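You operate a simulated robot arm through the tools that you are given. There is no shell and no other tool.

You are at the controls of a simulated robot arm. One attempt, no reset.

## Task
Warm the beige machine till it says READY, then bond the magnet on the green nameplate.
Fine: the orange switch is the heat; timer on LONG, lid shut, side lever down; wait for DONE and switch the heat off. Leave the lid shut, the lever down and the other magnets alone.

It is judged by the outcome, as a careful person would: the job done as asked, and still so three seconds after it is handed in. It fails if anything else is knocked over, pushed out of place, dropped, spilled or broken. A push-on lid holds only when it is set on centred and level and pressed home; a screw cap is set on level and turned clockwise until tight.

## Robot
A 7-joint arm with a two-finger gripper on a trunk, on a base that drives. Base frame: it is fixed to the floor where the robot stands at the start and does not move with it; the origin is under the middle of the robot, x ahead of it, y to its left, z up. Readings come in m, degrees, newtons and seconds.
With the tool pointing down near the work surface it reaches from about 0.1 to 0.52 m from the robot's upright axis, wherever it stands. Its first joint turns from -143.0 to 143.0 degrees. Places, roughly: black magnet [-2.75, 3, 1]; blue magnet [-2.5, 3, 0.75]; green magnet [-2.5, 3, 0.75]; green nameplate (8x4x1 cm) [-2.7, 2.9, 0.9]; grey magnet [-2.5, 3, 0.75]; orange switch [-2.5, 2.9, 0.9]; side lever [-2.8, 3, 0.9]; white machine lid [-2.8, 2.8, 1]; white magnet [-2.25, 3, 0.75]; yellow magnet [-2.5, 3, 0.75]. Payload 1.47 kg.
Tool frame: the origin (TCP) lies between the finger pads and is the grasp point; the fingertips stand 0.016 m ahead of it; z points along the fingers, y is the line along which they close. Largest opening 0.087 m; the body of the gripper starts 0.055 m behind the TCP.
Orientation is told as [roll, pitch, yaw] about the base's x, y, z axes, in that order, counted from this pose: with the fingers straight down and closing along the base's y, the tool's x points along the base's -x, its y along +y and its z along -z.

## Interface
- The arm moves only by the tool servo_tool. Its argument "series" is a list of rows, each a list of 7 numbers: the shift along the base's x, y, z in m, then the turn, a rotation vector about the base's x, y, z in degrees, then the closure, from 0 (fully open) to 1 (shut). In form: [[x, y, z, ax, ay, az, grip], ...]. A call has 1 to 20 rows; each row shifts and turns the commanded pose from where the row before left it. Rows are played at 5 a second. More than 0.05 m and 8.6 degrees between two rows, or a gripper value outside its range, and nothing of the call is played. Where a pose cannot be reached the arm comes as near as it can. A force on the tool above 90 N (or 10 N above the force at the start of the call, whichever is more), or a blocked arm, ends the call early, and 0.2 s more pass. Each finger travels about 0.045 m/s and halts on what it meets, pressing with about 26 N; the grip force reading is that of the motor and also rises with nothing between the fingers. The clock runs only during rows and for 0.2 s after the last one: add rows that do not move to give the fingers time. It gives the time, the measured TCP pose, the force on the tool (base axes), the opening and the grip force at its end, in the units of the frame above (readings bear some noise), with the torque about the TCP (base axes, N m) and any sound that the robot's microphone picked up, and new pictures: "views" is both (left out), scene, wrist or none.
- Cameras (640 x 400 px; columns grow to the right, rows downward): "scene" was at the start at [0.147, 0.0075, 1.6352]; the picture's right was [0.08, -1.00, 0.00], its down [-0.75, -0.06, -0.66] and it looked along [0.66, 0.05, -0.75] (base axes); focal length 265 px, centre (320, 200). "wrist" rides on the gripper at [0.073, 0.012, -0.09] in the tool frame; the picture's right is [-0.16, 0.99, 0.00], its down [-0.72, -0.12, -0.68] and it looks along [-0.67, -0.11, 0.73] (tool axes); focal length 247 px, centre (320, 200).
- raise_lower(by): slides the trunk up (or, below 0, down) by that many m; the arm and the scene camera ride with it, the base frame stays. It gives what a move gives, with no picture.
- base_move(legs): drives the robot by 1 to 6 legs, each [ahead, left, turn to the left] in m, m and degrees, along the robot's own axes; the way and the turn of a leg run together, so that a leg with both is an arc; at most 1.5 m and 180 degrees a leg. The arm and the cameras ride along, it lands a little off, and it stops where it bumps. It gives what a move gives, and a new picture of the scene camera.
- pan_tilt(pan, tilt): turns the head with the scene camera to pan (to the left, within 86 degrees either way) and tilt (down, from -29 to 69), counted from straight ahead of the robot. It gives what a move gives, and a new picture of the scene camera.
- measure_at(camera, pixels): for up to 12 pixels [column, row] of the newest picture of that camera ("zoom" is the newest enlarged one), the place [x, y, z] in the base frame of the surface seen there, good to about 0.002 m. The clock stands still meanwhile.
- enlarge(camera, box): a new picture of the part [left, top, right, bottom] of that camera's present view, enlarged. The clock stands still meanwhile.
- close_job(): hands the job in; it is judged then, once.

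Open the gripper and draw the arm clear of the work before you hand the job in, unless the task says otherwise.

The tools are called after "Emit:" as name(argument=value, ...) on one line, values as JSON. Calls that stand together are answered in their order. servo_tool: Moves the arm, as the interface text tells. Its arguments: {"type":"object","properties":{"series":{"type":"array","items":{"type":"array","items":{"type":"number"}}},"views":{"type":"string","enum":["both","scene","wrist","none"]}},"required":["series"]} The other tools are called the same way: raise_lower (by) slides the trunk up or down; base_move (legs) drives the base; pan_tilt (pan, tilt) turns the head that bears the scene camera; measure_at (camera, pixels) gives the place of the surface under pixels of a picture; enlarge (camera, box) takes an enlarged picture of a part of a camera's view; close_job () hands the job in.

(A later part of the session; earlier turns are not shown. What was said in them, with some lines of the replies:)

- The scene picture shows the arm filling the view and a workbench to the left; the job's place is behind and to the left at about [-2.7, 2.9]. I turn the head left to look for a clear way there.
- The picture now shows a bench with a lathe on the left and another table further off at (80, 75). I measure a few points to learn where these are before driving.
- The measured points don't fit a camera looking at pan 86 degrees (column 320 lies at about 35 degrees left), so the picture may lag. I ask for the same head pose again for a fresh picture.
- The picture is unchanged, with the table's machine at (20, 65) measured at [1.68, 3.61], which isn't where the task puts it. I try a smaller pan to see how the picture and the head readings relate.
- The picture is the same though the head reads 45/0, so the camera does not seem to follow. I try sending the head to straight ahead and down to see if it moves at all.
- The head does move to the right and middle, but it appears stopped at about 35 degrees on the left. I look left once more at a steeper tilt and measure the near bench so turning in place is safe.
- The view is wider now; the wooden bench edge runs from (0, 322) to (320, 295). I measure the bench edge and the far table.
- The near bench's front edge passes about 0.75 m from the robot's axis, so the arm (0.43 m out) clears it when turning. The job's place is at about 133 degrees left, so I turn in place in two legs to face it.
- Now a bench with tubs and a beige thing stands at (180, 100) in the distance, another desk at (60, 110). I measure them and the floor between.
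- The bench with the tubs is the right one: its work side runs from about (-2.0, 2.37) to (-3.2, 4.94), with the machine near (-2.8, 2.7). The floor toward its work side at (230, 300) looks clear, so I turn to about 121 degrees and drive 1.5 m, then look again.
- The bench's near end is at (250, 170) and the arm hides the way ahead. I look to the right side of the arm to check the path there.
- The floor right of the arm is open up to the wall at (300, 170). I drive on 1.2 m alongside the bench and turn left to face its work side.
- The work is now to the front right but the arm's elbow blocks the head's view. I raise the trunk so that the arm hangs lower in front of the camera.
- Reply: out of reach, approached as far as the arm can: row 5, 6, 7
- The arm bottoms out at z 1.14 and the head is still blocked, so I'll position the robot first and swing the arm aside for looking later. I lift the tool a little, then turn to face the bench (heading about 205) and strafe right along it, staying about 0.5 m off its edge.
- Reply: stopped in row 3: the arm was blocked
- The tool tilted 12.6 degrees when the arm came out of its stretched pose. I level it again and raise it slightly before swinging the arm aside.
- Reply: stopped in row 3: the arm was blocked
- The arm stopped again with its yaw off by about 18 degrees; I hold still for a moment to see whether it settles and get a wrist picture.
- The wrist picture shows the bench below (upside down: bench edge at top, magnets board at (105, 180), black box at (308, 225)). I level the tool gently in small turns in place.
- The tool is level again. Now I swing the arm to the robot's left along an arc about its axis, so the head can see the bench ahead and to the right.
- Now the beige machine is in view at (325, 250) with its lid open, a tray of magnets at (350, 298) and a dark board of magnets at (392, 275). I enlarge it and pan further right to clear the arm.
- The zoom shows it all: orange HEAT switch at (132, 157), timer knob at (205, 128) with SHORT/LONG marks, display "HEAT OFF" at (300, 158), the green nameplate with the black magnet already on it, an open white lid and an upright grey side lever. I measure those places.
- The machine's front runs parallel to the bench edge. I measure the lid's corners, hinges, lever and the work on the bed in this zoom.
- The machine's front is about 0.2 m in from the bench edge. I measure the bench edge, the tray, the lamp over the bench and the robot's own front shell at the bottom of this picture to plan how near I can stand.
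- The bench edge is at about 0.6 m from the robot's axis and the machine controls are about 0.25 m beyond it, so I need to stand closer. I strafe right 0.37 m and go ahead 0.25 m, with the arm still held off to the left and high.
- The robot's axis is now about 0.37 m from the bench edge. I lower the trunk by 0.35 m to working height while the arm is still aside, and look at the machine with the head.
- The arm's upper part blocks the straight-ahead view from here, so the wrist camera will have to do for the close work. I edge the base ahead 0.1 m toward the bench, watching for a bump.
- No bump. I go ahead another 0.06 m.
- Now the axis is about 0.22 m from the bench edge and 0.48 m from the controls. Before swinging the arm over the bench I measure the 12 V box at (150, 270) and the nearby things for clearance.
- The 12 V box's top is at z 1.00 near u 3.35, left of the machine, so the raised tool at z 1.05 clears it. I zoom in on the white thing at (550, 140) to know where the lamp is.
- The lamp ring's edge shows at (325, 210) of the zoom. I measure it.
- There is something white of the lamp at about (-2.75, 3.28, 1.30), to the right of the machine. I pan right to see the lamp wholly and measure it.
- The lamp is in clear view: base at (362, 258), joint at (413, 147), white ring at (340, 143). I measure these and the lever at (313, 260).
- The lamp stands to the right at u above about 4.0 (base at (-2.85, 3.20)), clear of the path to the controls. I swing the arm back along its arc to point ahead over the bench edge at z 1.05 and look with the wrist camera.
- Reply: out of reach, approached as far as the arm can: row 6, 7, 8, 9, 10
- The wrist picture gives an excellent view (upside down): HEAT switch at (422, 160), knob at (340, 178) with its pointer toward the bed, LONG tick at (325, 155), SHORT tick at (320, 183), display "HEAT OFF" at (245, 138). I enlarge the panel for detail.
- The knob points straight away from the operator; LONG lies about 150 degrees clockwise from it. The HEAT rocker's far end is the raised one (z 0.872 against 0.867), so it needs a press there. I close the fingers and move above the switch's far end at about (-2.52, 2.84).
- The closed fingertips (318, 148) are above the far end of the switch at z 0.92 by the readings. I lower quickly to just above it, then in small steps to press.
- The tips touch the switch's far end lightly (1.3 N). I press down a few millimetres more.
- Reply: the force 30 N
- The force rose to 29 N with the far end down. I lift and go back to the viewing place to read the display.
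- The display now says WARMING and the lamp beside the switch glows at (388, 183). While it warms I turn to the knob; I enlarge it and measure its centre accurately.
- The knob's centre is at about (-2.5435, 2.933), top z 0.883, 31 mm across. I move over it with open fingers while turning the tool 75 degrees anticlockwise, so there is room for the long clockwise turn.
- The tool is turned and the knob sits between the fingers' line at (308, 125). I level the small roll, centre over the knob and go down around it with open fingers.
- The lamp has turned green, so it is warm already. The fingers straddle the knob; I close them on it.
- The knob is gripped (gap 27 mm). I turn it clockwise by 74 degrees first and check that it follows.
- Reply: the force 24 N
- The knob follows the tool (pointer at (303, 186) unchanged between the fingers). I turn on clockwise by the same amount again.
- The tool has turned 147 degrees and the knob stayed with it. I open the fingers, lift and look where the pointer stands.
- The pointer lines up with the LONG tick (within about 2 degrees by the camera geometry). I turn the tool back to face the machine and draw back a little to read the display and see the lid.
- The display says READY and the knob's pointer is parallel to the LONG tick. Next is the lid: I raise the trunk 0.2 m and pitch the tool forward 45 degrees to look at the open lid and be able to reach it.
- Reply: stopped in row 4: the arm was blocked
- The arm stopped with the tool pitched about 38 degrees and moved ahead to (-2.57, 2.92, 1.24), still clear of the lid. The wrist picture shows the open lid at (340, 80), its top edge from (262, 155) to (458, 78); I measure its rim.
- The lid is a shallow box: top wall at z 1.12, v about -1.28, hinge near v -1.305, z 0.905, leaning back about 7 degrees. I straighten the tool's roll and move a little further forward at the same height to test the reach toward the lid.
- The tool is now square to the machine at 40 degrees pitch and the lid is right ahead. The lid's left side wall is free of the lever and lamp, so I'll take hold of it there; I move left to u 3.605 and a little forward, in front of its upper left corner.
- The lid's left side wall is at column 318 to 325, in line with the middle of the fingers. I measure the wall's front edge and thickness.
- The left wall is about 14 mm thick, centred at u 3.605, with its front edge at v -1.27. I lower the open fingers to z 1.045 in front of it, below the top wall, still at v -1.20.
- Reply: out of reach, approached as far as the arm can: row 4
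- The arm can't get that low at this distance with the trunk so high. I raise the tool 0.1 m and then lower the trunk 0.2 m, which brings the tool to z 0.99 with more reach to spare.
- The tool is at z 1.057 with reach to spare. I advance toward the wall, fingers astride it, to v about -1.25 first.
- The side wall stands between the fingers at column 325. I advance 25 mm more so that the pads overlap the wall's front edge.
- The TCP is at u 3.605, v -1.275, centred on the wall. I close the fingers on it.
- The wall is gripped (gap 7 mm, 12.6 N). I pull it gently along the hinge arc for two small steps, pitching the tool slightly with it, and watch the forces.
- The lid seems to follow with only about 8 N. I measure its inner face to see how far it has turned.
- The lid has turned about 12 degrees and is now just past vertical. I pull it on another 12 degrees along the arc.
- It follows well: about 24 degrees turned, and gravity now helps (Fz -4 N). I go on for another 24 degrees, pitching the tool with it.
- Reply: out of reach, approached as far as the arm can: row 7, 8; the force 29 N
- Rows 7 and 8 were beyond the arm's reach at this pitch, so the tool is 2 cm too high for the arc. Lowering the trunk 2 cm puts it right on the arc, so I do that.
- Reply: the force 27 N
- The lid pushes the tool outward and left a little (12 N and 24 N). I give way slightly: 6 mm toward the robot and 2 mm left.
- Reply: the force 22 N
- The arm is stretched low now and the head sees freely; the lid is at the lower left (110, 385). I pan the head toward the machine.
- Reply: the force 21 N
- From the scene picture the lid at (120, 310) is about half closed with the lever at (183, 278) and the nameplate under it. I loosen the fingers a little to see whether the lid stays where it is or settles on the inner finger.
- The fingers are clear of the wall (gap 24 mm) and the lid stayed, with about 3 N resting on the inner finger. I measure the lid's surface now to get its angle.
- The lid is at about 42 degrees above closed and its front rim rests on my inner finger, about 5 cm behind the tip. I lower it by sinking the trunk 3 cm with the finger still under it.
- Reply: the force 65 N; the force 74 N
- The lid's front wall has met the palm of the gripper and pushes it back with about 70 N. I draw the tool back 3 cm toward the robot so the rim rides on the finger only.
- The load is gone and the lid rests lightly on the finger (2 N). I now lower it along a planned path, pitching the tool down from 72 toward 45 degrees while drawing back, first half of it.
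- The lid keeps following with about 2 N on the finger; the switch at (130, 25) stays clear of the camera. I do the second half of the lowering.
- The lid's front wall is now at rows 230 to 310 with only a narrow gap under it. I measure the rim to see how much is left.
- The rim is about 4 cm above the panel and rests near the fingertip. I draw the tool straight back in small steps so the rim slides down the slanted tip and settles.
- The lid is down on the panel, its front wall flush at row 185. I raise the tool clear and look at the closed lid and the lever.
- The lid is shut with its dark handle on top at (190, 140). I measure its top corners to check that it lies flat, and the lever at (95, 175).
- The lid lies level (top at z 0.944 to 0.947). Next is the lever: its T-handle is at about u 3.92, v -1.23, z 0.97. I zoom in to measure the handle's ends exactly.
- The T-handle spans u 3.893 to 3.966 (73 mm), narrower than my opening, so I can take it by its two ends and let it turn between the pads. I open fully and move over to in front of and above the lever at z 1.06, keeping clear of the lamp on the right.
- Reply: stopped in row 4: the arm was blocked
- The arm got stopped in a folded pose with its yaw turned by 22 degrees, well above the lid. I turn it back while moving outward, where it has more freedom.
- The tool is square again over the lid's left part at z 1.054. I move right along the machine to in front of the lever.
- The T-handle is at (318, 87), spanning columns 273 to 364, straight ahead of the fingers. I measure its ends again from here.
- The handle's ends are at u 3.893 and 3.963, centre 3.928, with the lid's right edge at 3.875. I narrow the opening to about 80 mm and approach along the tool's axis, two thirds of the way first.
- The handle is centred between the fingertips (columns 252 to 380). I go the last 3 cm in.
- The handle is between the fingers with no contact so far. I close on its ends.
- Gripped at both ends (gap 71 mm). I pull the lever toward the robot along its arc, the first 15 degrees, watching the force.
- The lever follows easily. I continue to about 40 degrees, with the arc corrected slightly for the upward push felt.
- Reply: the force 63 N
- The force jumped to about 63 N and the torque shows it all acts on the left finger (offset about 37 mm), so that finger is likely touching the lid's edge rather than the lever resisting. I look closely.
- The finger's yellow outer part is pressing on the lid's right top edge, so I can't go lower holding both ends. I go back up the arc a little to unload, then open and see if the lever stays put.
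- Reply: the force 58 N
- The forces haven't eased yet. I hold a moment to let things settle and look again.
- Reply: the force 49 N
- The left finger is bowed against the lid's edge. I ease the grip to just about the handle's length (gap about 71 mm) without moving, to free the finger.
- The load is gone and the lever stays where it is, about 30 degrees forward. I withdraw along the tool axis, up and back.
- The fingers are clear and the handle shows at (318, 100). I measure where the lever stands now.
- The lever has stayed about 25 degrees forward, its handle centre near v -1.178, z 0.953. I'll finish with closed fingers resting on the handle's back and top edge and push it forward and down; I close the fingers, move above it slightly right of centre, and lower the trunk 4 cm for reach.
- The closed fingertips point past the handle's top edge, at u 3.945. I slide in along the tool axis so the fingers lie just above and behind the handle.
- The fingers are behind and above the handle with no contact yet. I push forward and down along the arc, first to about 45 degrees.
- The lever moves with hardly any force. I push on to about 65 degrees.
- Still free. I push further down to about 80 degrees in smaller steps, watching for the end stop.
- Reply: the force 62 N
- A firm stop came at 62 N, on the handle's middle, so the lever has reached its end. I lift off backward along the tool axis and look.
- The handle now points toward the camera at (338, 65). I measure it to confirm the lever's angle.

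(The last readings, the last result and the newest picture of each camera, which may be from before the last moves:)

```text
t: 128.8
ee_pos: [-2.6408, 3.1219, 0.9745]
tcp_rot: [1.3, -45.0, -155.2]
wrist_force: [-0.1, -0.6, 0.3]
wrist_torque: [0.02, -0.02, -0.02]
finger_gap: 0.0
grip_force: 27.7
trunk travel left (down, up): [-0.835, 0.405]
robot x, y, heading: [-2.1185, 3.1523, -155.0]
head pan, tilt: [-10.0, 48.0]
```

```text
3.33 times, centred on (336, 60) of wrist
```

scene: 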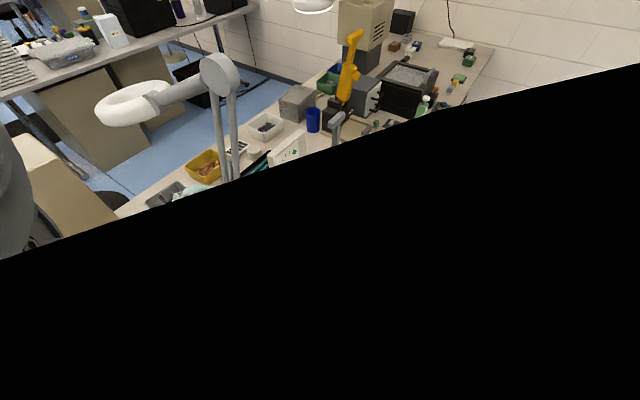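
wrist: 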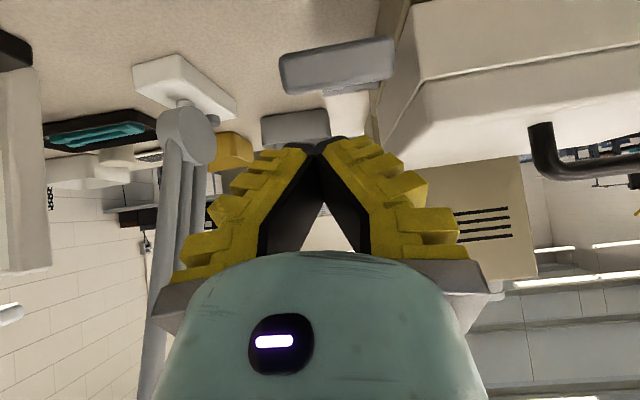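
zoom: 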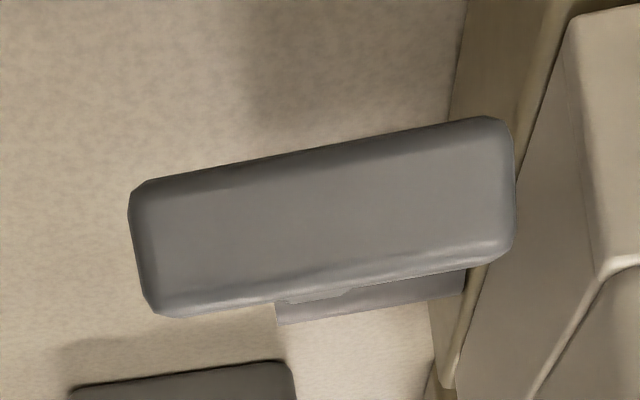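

The lever now stands about 65 degrees down from upright, against its stop. I move back and level the tool to read the display and see if the cycle has begun.

Emit:
servo_tool(series=[[0.02, -0.01, 0, 1.7, -3.6, 0, 1], [0.02, -0.03, 0, 1.7, -3.6, 0, 1], [0.02, -0.03, 0, 2.1, -4.5, 0, 1], [0.02, -0.03, 0, 2.1, -4.5, 0, 1], [0.015, -0.03, -0.005, 2.1, -4.5, 0, 1], [0.01, -0.02, -0.005, 2.1, -4.5, 0, 1]], views="wrist")

```text
t: 130.2
ee_pos: [-2.5335, 2.9715, 0.9652]
tcp_rot: [1.1, -17.0, -155.1]
wrist_force: [0.2, 0.2, -0.8]
wrist_torque: [0.0, 0.01, -0.02]
finger_gap: 0.0002
grip_force: 27.5
trunk travel left (down, up): [-0.835, 0.405]
robot x, y, heading: [-2.12, 3.1515, -154.9]
head pan, tilt: [-10.0, 48.0]
```

wrist: 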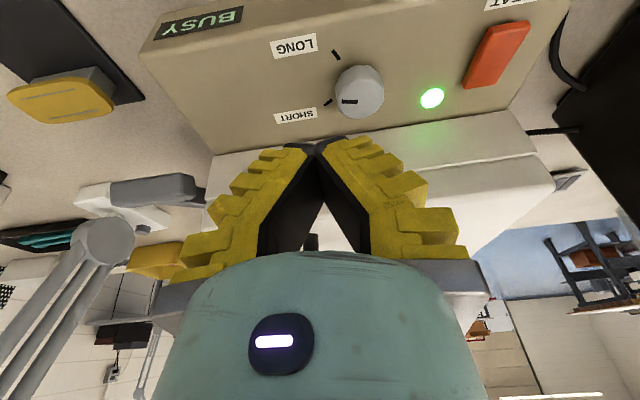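

The display says BUSY, and the knob's pointer at (350, 101) has moved from LONG toward SHORT, presumably the timer running down. I zoom in to check.

Emit:
enlarge(camera="wrist", box=[140, 0, 540, 250])

Emit:
servo_tool(series=[[0.01, -0.01, 0, 0, 0, 0, 1], [0, 0, 0, 0, 0, 0, 1], [0, 0, 0, 0, 0, 0, 1], [0, 0, 0, 0, 0, 0, 1], [0, 0, 0, 0, 0, 0, 1]], views="wrist")

```text
1.60 times, centred on (340, 125) of wrist
```

zoom: 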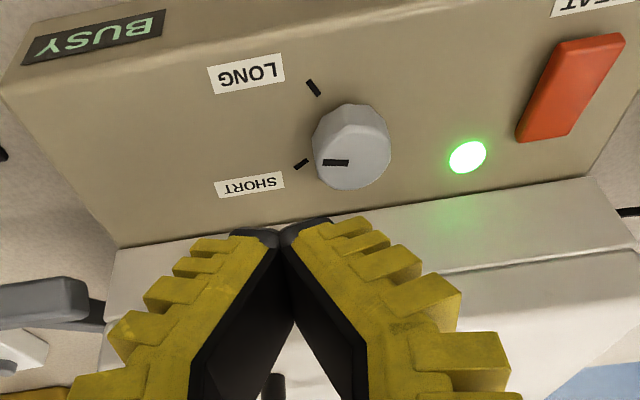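

```text
t: 131.4
ee_pos: [-2.527, 2.961, 0.9649]
tcp_rot: [1.1, -17.2, -155.0]
wrist_force: [0.6, -1.6, 0.2]
wrist_torque: [0.03, 0.02, -0.01]
finger_gap: 0.0004
grip_force: 28.3
trunk travel left (down, up): [-0.835, 0.405]
robot x, y, heading: [-2.1176, 3.1542, -155.0]
head pan, tilt: [-10.0, 48.0]
```

wrist: 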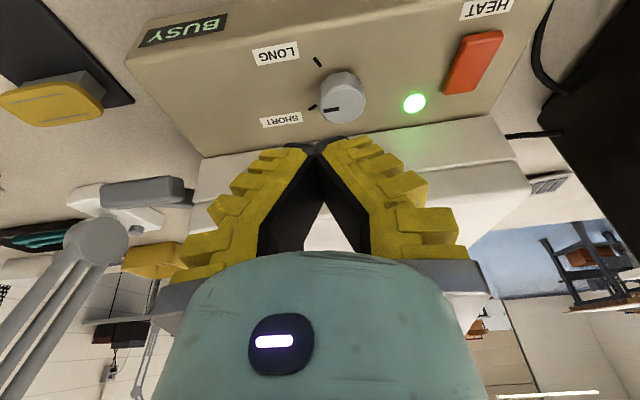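

The timer is winding down and the display still says BUSY. I level the tool while waiting and keep the display in view.

Emit:
servo_tool(series=[[0.012, 0.0056, 0, 3.6, -7.7, 0, 1], [0.012, 0.0056, 0, 3.6, -7.7, 0, 1], [0.01, 0.0047, 0, 0, 0, 0, 1], [0, 0, 0, 0, 0, 0, 1], [0, 0, 0, 0, 0, 0, 1], [0, 0, 0, 0, 0, 0, 1], [0, 0, 0, 0, 0, 0, 1], [0, 0, 0, 0, 0, 0, 1], [0, 0, 0, 0, 0, 0, 1], [0, 0, 0, 0, 0, 0, 1]], views="wrist")

```text
t: 133.6
ee_pos: [-2.4919, 2.9768, 0.9674]
tcp_rot: [1.1, -0.1, -155.0]
wrist_force: [-0.7, 0.3, -0.4]
wrist_torque: [0.03, 0.01, 0.0]
finger_gap: 0.0002
grip_force: 28.1
trunk travel left (down, up): [-0.835, 0.405]
robot x, y, heading: [-2.1218, 3.1516, -154.9]
head pan, tilt: [-10.0, 48.0]
```

wrist: 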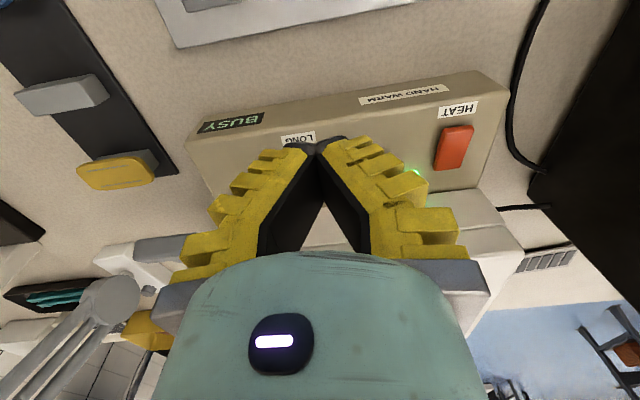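

Still BUSY at (232, 125). I move left to stand by in front of the switch, keeping the display in view, and wait.

Emit:
servo_tool(series=[[0.0152, -0.0326, -0.01, 0, 0, 0, 1], [0.0152, -0.0326, -0.01, 0, 0, 0, 1], [0.0152, -0.0326, -0.005, 0, 0, 0, 1], [0, 0, 0, 0, 0, 0, 1], [0, 0, 0, 0, 0, 0, 1], [0, 0, 0, 0, 0, 0, 1], [0, 0, 0, 0, 0, 0, 1], [0, 0, 0, 0, 0, 0, 1], [0, 0, 0, 0, 0, 0, 1], [0, 0, 0, 0, 0, 0, 1], [0, 0, 0, 0, 0, 0, 1], [0, 0, 0, 0, 0, 0, 1], [0, 0, 0, 0, 0, 0, 1], [0, 0, 0, 0, 0, 0, 1], [0, 0, 0, 0, 0, 0, 1]], views="wrist")

```text
t: 136.8
ee_pos: [-2.4461, 2.8795, 0.9407]
tcp_rot: [1.1, -0.2, -155.0]
wrist_force: [-0.1, -0.5, -0.5]
wrist_torque: [-0.02, -0.02, 0.0]
finger_gap: 0.0
grip_force: 28.6
trunk travel left (down, up): [-0.835, 0.405]
robot x, y, heading: [-2.119, 3.1522, -154.8]
head pan, tilt: [-10.0, 48.0]
```

wrist: 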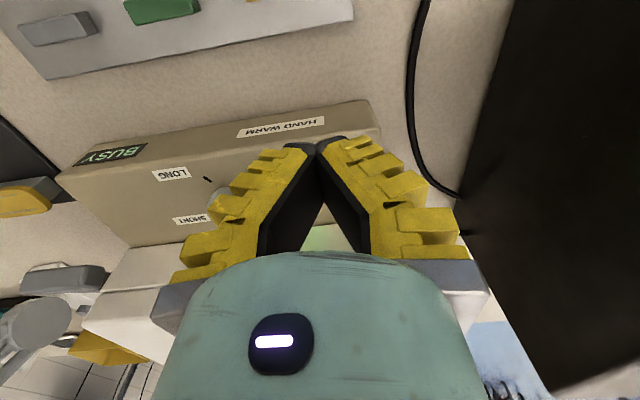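

The display at (112, 155) still reads BUSY. I keep waiting.

Emit:
servo_tool(series=[[0, 0, 0, 0, 0, 0, 1], [0, 0, 0, 0, 0, 0, 1], [0, 0, 0, 0, 0, 0, 1], [0, 0, 0, 0, 0, 0, 1], [0, 0, 0, 0, 0, 0, 1], [0, 0, 0, 0, 0, 0, 1], [0, 0, 0, 0, 0, 0, 1], [0, 0, 0, 0, 0, 0, 1], [0, 0, 0, 0, 0, 0, 1], [0, 0, 0, 0, 0, 0, 1], [0, 0, 0, 0, 0, 0, 1], [0, 0, 0, 0, 0, 0, 1], [0, 0, 0, 0, 0, 0, 1], [0, 0, 0, 0, 0, 0, 1], [0, 0, 0, 0, 0, 0, 1]], views="wrist")

```text
t: 140.0
ee_pos: [-2.4464, 2.8798, 0.9406]
tcp_rot: [1.2, -0.2, -155.0]
wrist_force: [0.3, 0.5, 1.5]
wrist_torque: [-0.01, -0.01, -0.04]
finger_gap: 0.0
grip_force: 27.6
trunk travel left (down, up): [-0.835, 0.405]
robot x, y, heading: [-2.1217, 3.1518, -154.8]
head pan, tilt: [-10.0, 48.0]
```

wrist: 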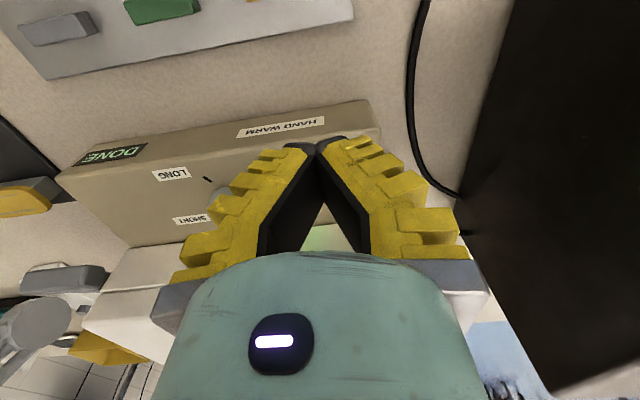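

The display says DONE. Now I switch the heat off: I move over the near end of the rocker (v -1.03) and lower toward it.

Emit:
servo_tool(series=[[-0.0136, -0.0064, -0.01, 0, 0, 0, 1], [-0.0136, -0.0063, -0.015, 0, 0, 0, 1], [0, 0, -0.015, 0, 0, 0, 1], [0, 0, -0.01, 0, 0, 0, 1]], views="wrist")

Emit:
enlarge(camera="wrist", box=[220, 60, 412, 180])

```text
t: 141.0
ee_pos: [-2.4727, 2.8673, 0.8913]
tcp_rot: [1.1, -0.3, -155.0]
wrist_force: [0.1, -0.2, 0.3]
wrist_torque: [0.0, -0.02, 0.02]
finger_gap: 0.0001
grip_force: 27.8
trunk travel left (down, up): [-0.835, 0.405]
robot x, y, heading: [-2.1204, 3.1486, -155.0]
head pan, tilt: [-10.0, 48.0]
```

wrist: 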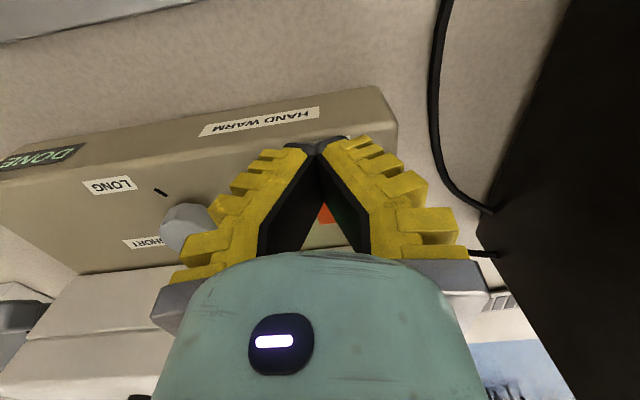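

```text
3.33 times, centred on (316, 120) of wrist
```

zoom: 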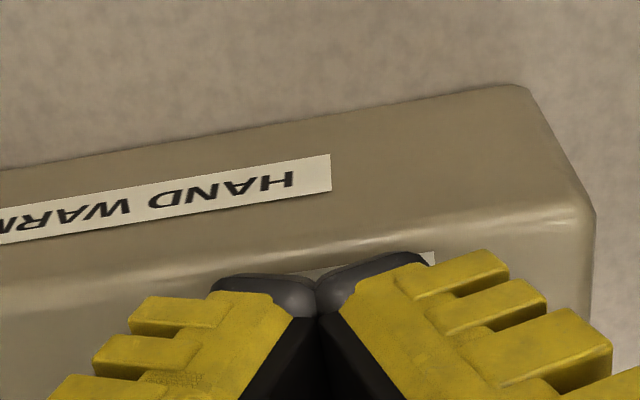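

The tips are about 3 mm above the rocker's near end. I press down slowly.

Emit:
servo_tool(series=[[0, 0, -0.004, 0, 0, 0, 1], [0, 0, -0.003, 0, 0, 0, 1], [0, 0, -0.002, 0, 0, 0, 1], [0, 0, -0.002, 0, 0, 0, 1]], views="wrist")

```text
t: 142.0
ee_pos: [-2.4732, 2.8662, 0.8802]
tcp_rot: [1.2, -0.2, -154.9]
wrist_force: [6.1, 4.0, 19.8]
wrist_torque: [0.01, 0.11, 0.04]
finger_gap: 0.0059
grip_force: 28.2
trunk travel left (down, up): [-0.835, 0.405]
robot x, y, heading: [-2.1219, 3.1532, -154.8]
head pan, tilt: [-10.0, 48.0]
```

wrist: 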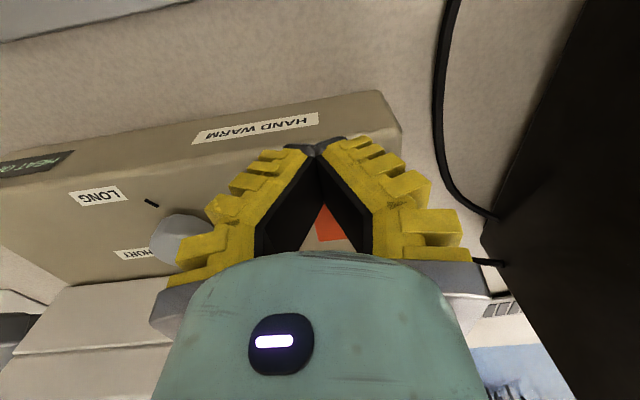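

The display at (35, 165) has changed to HEAT OFF. I lift off and draw back to confirm the state.

Emit:
servo_tool(series=[[0, 0, 0.015, 0, 0, 0, 1], [0, 0, 0.025, 0, 0, 0, 1], [0.0152, 0.007, 0.02, 0, 0, 0, 1], [0.008, 0.03, 0.01, 0, 0, 0, 1], [0.0, 0.035, 0, 0, 0, 0, 1], [0, 0.03, 0, 0, 0, 0, 1]], views="wrist")

Emit:
enlarge(camera="wrist", box=[140, 50, 540, 300])

```text
t: 143.4
ee_pos: [-2.4509, 2.9682, 0.9515]
tcp_rot: [1.1, -0.5, -154.9]
wrist_force: [-0.8, -0.5, 0.4]
wrist_torque: [-0.04, 0.02, -0.02]
finger_gap: 0.0002
grip_force: 27.8
trunk travel left (down, up): [-0.835, 0.405]
robot x, y, heading: [-2.1215, 3.1507, -154.8]
head pan, tilt: [-10.0, 48.0]
```

wrist: 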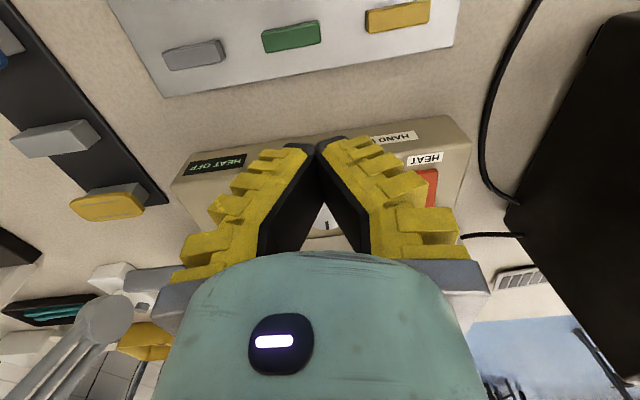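

```text
1.60 times, centred on (340, 175) of wrist
```

zoom: 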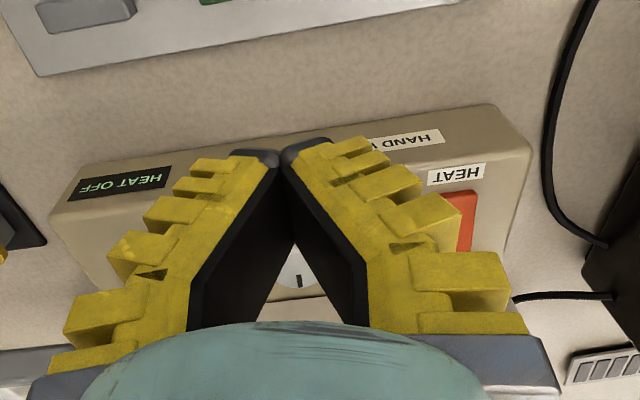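

HEAT OFF is shown and the timer has run back. I open the gripper, raise the trunk 0.15 m and look over the machine from above.

Emit:
servo_tool(series=[[0, 0, 0, 0, 0, 0, 0.5], [0, 0, 0, 0, 0, 0, 0], [0, 0, 0, 0, 0, 0, 0], [0, 0, 0, 0, 0, 0, 0]], views="none")

Emit:
raise_lower(by=0.2)

Emit:
base_move(legs=[[-0.3, 0, 0]])

Emit:
servo_tool(series=[[0, 0, 0, 0, 0, 0, 0]], views="both")

```text
t: 144.4
ee_pos: [-2.4505, 2.9682, 0.9506]
tcp_rot: [1.0, -0.3, -155.1]
wrist_force: [-0.3, 0.4, -1.2]
wrist_torque: [0.01, 0.01, 0.02]
finger_gap: 0.0866
grip_force: 0.1
trunk travel left (down, up): [-0.835, 0.405]
robot x, y, heading: [-2.1222, 3.1511, -154.9]
head pan, tilt: [-10.0, 48.0]
```

```text
t: 146.6
ee_pos: [-2.4503, 2.9678, 1.1504]
tcp_rot: [1.1, -0.2, -155.0]
wrist_force: [-0.3, 0.2, -0.2]
wrist_torque: [0.02, -0.02, -0.01]
finger_gap: 0.0872
grip_force: 0.0
trunk travel left (down, up): [-1.035, 0.205]
robot x, y, heading: [-2.1202, 3.1499, -155.1]
head pan, tilt: [-10.0, 48.0]
```

```text
t: 148.6
ee_pos: [-2.1795, 3.0952, 1.1504]
tcp_rot: [1.1, -0.4, -155.1]
wrist_force: [-0.3, 0.5, 0.2]
wrist_torque: [0.04, 0.0, 0.02]
finger_gap: 0.0869
grip_force: 0.0
trunk travel left (down, up): [-1.035, 0.205]
robot x, y, heading: [-1.8536, 3.2775, -155.0]
head pan, tilt: [-10.0, 48.0]
```

scene: 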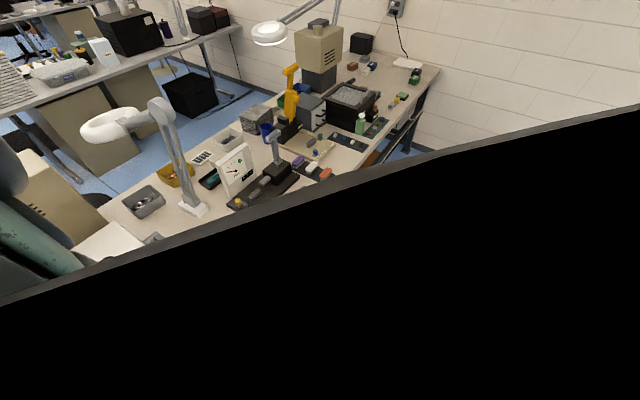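

```text
t: 149.0
ee_pos: [-2.181, 3.0945, 1.1508]
tcp_rot: [1.2, -0.3, -155.2]
wrist_force: [-0.9, 0.4, 0.4]
wrist_torque: [0.0, 0.01, -0.02]
finger_gap: 0.087
grip_force: 0.0
trunk travel left (down, up): [-1.035, 0.205]
robot x, y, heading: [-1.8509, 3.2748, -154.8]
head pan, tilt: [-10.0, 48.0]
```

scene: 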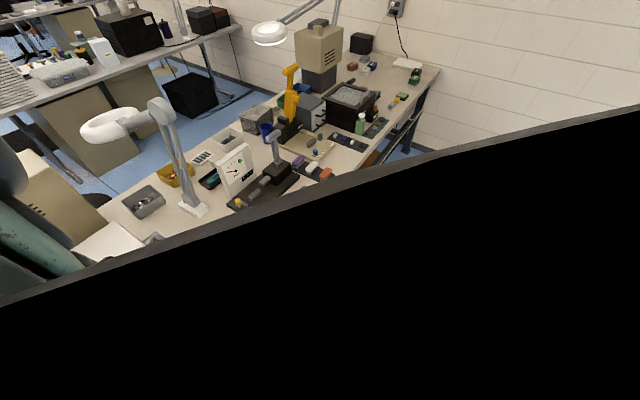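
wrist: 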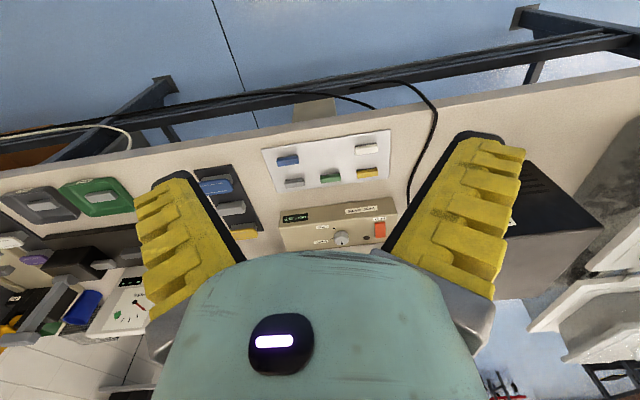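

The tray and the other magnets are where they were. I zoom in on the lid and lever at (130, 240) of the scene picture for a last check.

Emit:
enlarge(camera="scene", box=[60, 180, 220, 280])

Emit:
enlarge(camera="wrist", box=[160, 120, 480, 320])

```text
4.00 times, centred on (140, 230) of scene
```

zoom: 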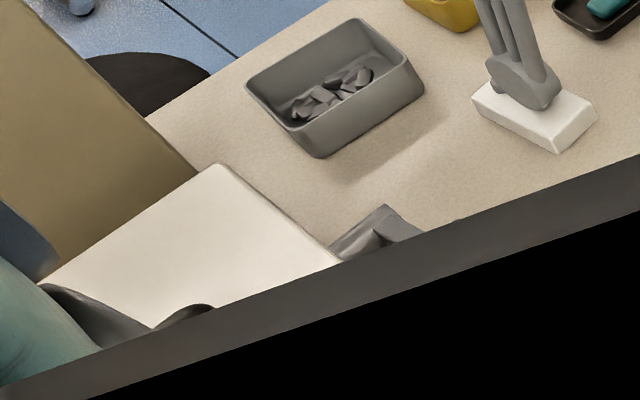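

```text
2.00 times, centred on (320, 220) of wrist
```

zoom: 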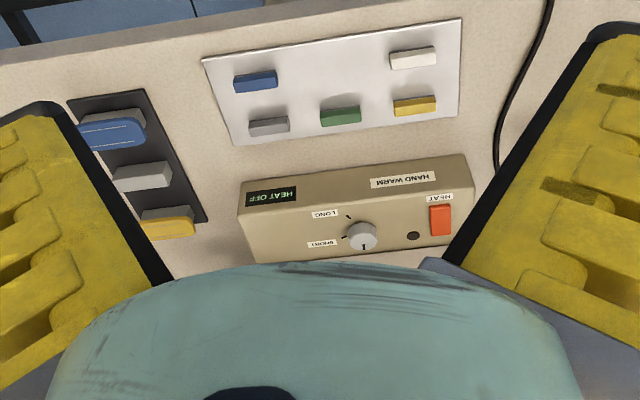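

The heat is off, the lamp dark, and the lid shut. I turn the head once more to see the lever better.

Emit:
pan_tilt(pan=-30, tilt=40)

```text
t: 149.9
ee_pos: [-2.1792, 3.0952, 1.1516]
tcp_rot: [1.2, -0.2, -155.1]
wrist_force: [-0.1, -0.3, 0.0]
wrist_torque: [0.02, 0.0, 0.02]
finger_gap: 0.0868
grip_force: 0.1
trunk travel left (down, up): [-1.035, 0.205]
robot x, y, heading: [-1.8523, 3.2787, -155.2]
head pan, tilt: [-30.0, 40.0]
```

scene: 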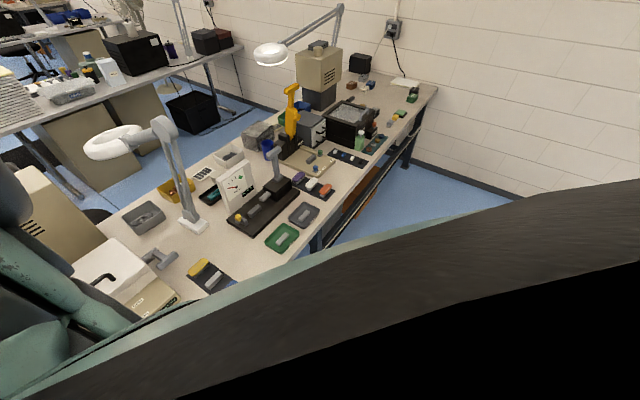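

Now the lid (115, 265) and the lever (160, 258) are in view. I enlarge that part.

Emit:
enlarge(camera="scene", box=[60, 215, 252, 335])

Emit:
measure_at(camera="scene", pixels=[[165, 260], [158, 255], [172, 264], [115, 262], [140, 275], [110, 245]])

```text
3.33 times, centred on (156, 275) of scene
```

zoom: 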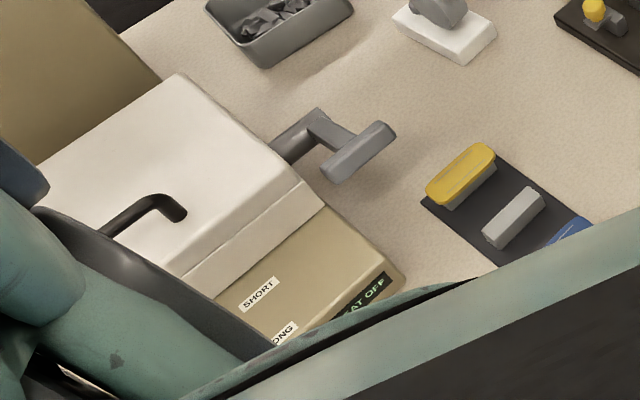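

```text
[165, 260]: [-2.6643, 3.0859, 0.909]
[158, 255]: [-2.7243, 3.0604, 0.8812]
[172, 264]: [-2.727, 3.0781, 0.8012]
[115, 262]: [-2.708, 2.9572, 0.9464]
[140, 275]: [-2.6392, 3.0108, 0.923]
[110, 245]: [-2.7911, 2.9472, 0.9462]
```

The lid is shut and level, the lever is down against its stop, and the display reads HEAT OFF. The other magnets have not moved. The gripper is open and the arm is drawn back off the bench, so I hand the job in.

Emit:
close_job()

```text
The job is handed in.
```

The magnet on the green nameplate went through the bonding cycle on the LONG timer, and I've handed the job in. I didn't open the lid afterwards, so I haven't seen the bond itself.

- **Warming:** I switched the heat on and waited for READY.
- **Bonding:** I turned the timer to LONG, shut the lid and pushed the side lever down. The display showed BUSY, then DONE.
- **Now:** The heat is off and the display reads HEAT OFF. The lid is shut, the lever is down, the other magnets haven't moved, and the arm is clear of the bench with the gripper open.

- **Lever travel:** The lever stops about 65 degrees from upright rather than flat. It met a firm stop there and the machine ran its cycle, so I took that as fully down.
- **Contact with the lid:** While I was pulling the lever, a finger pressed on the lid's right edge with about 60 N. The lid measured level afterwards.
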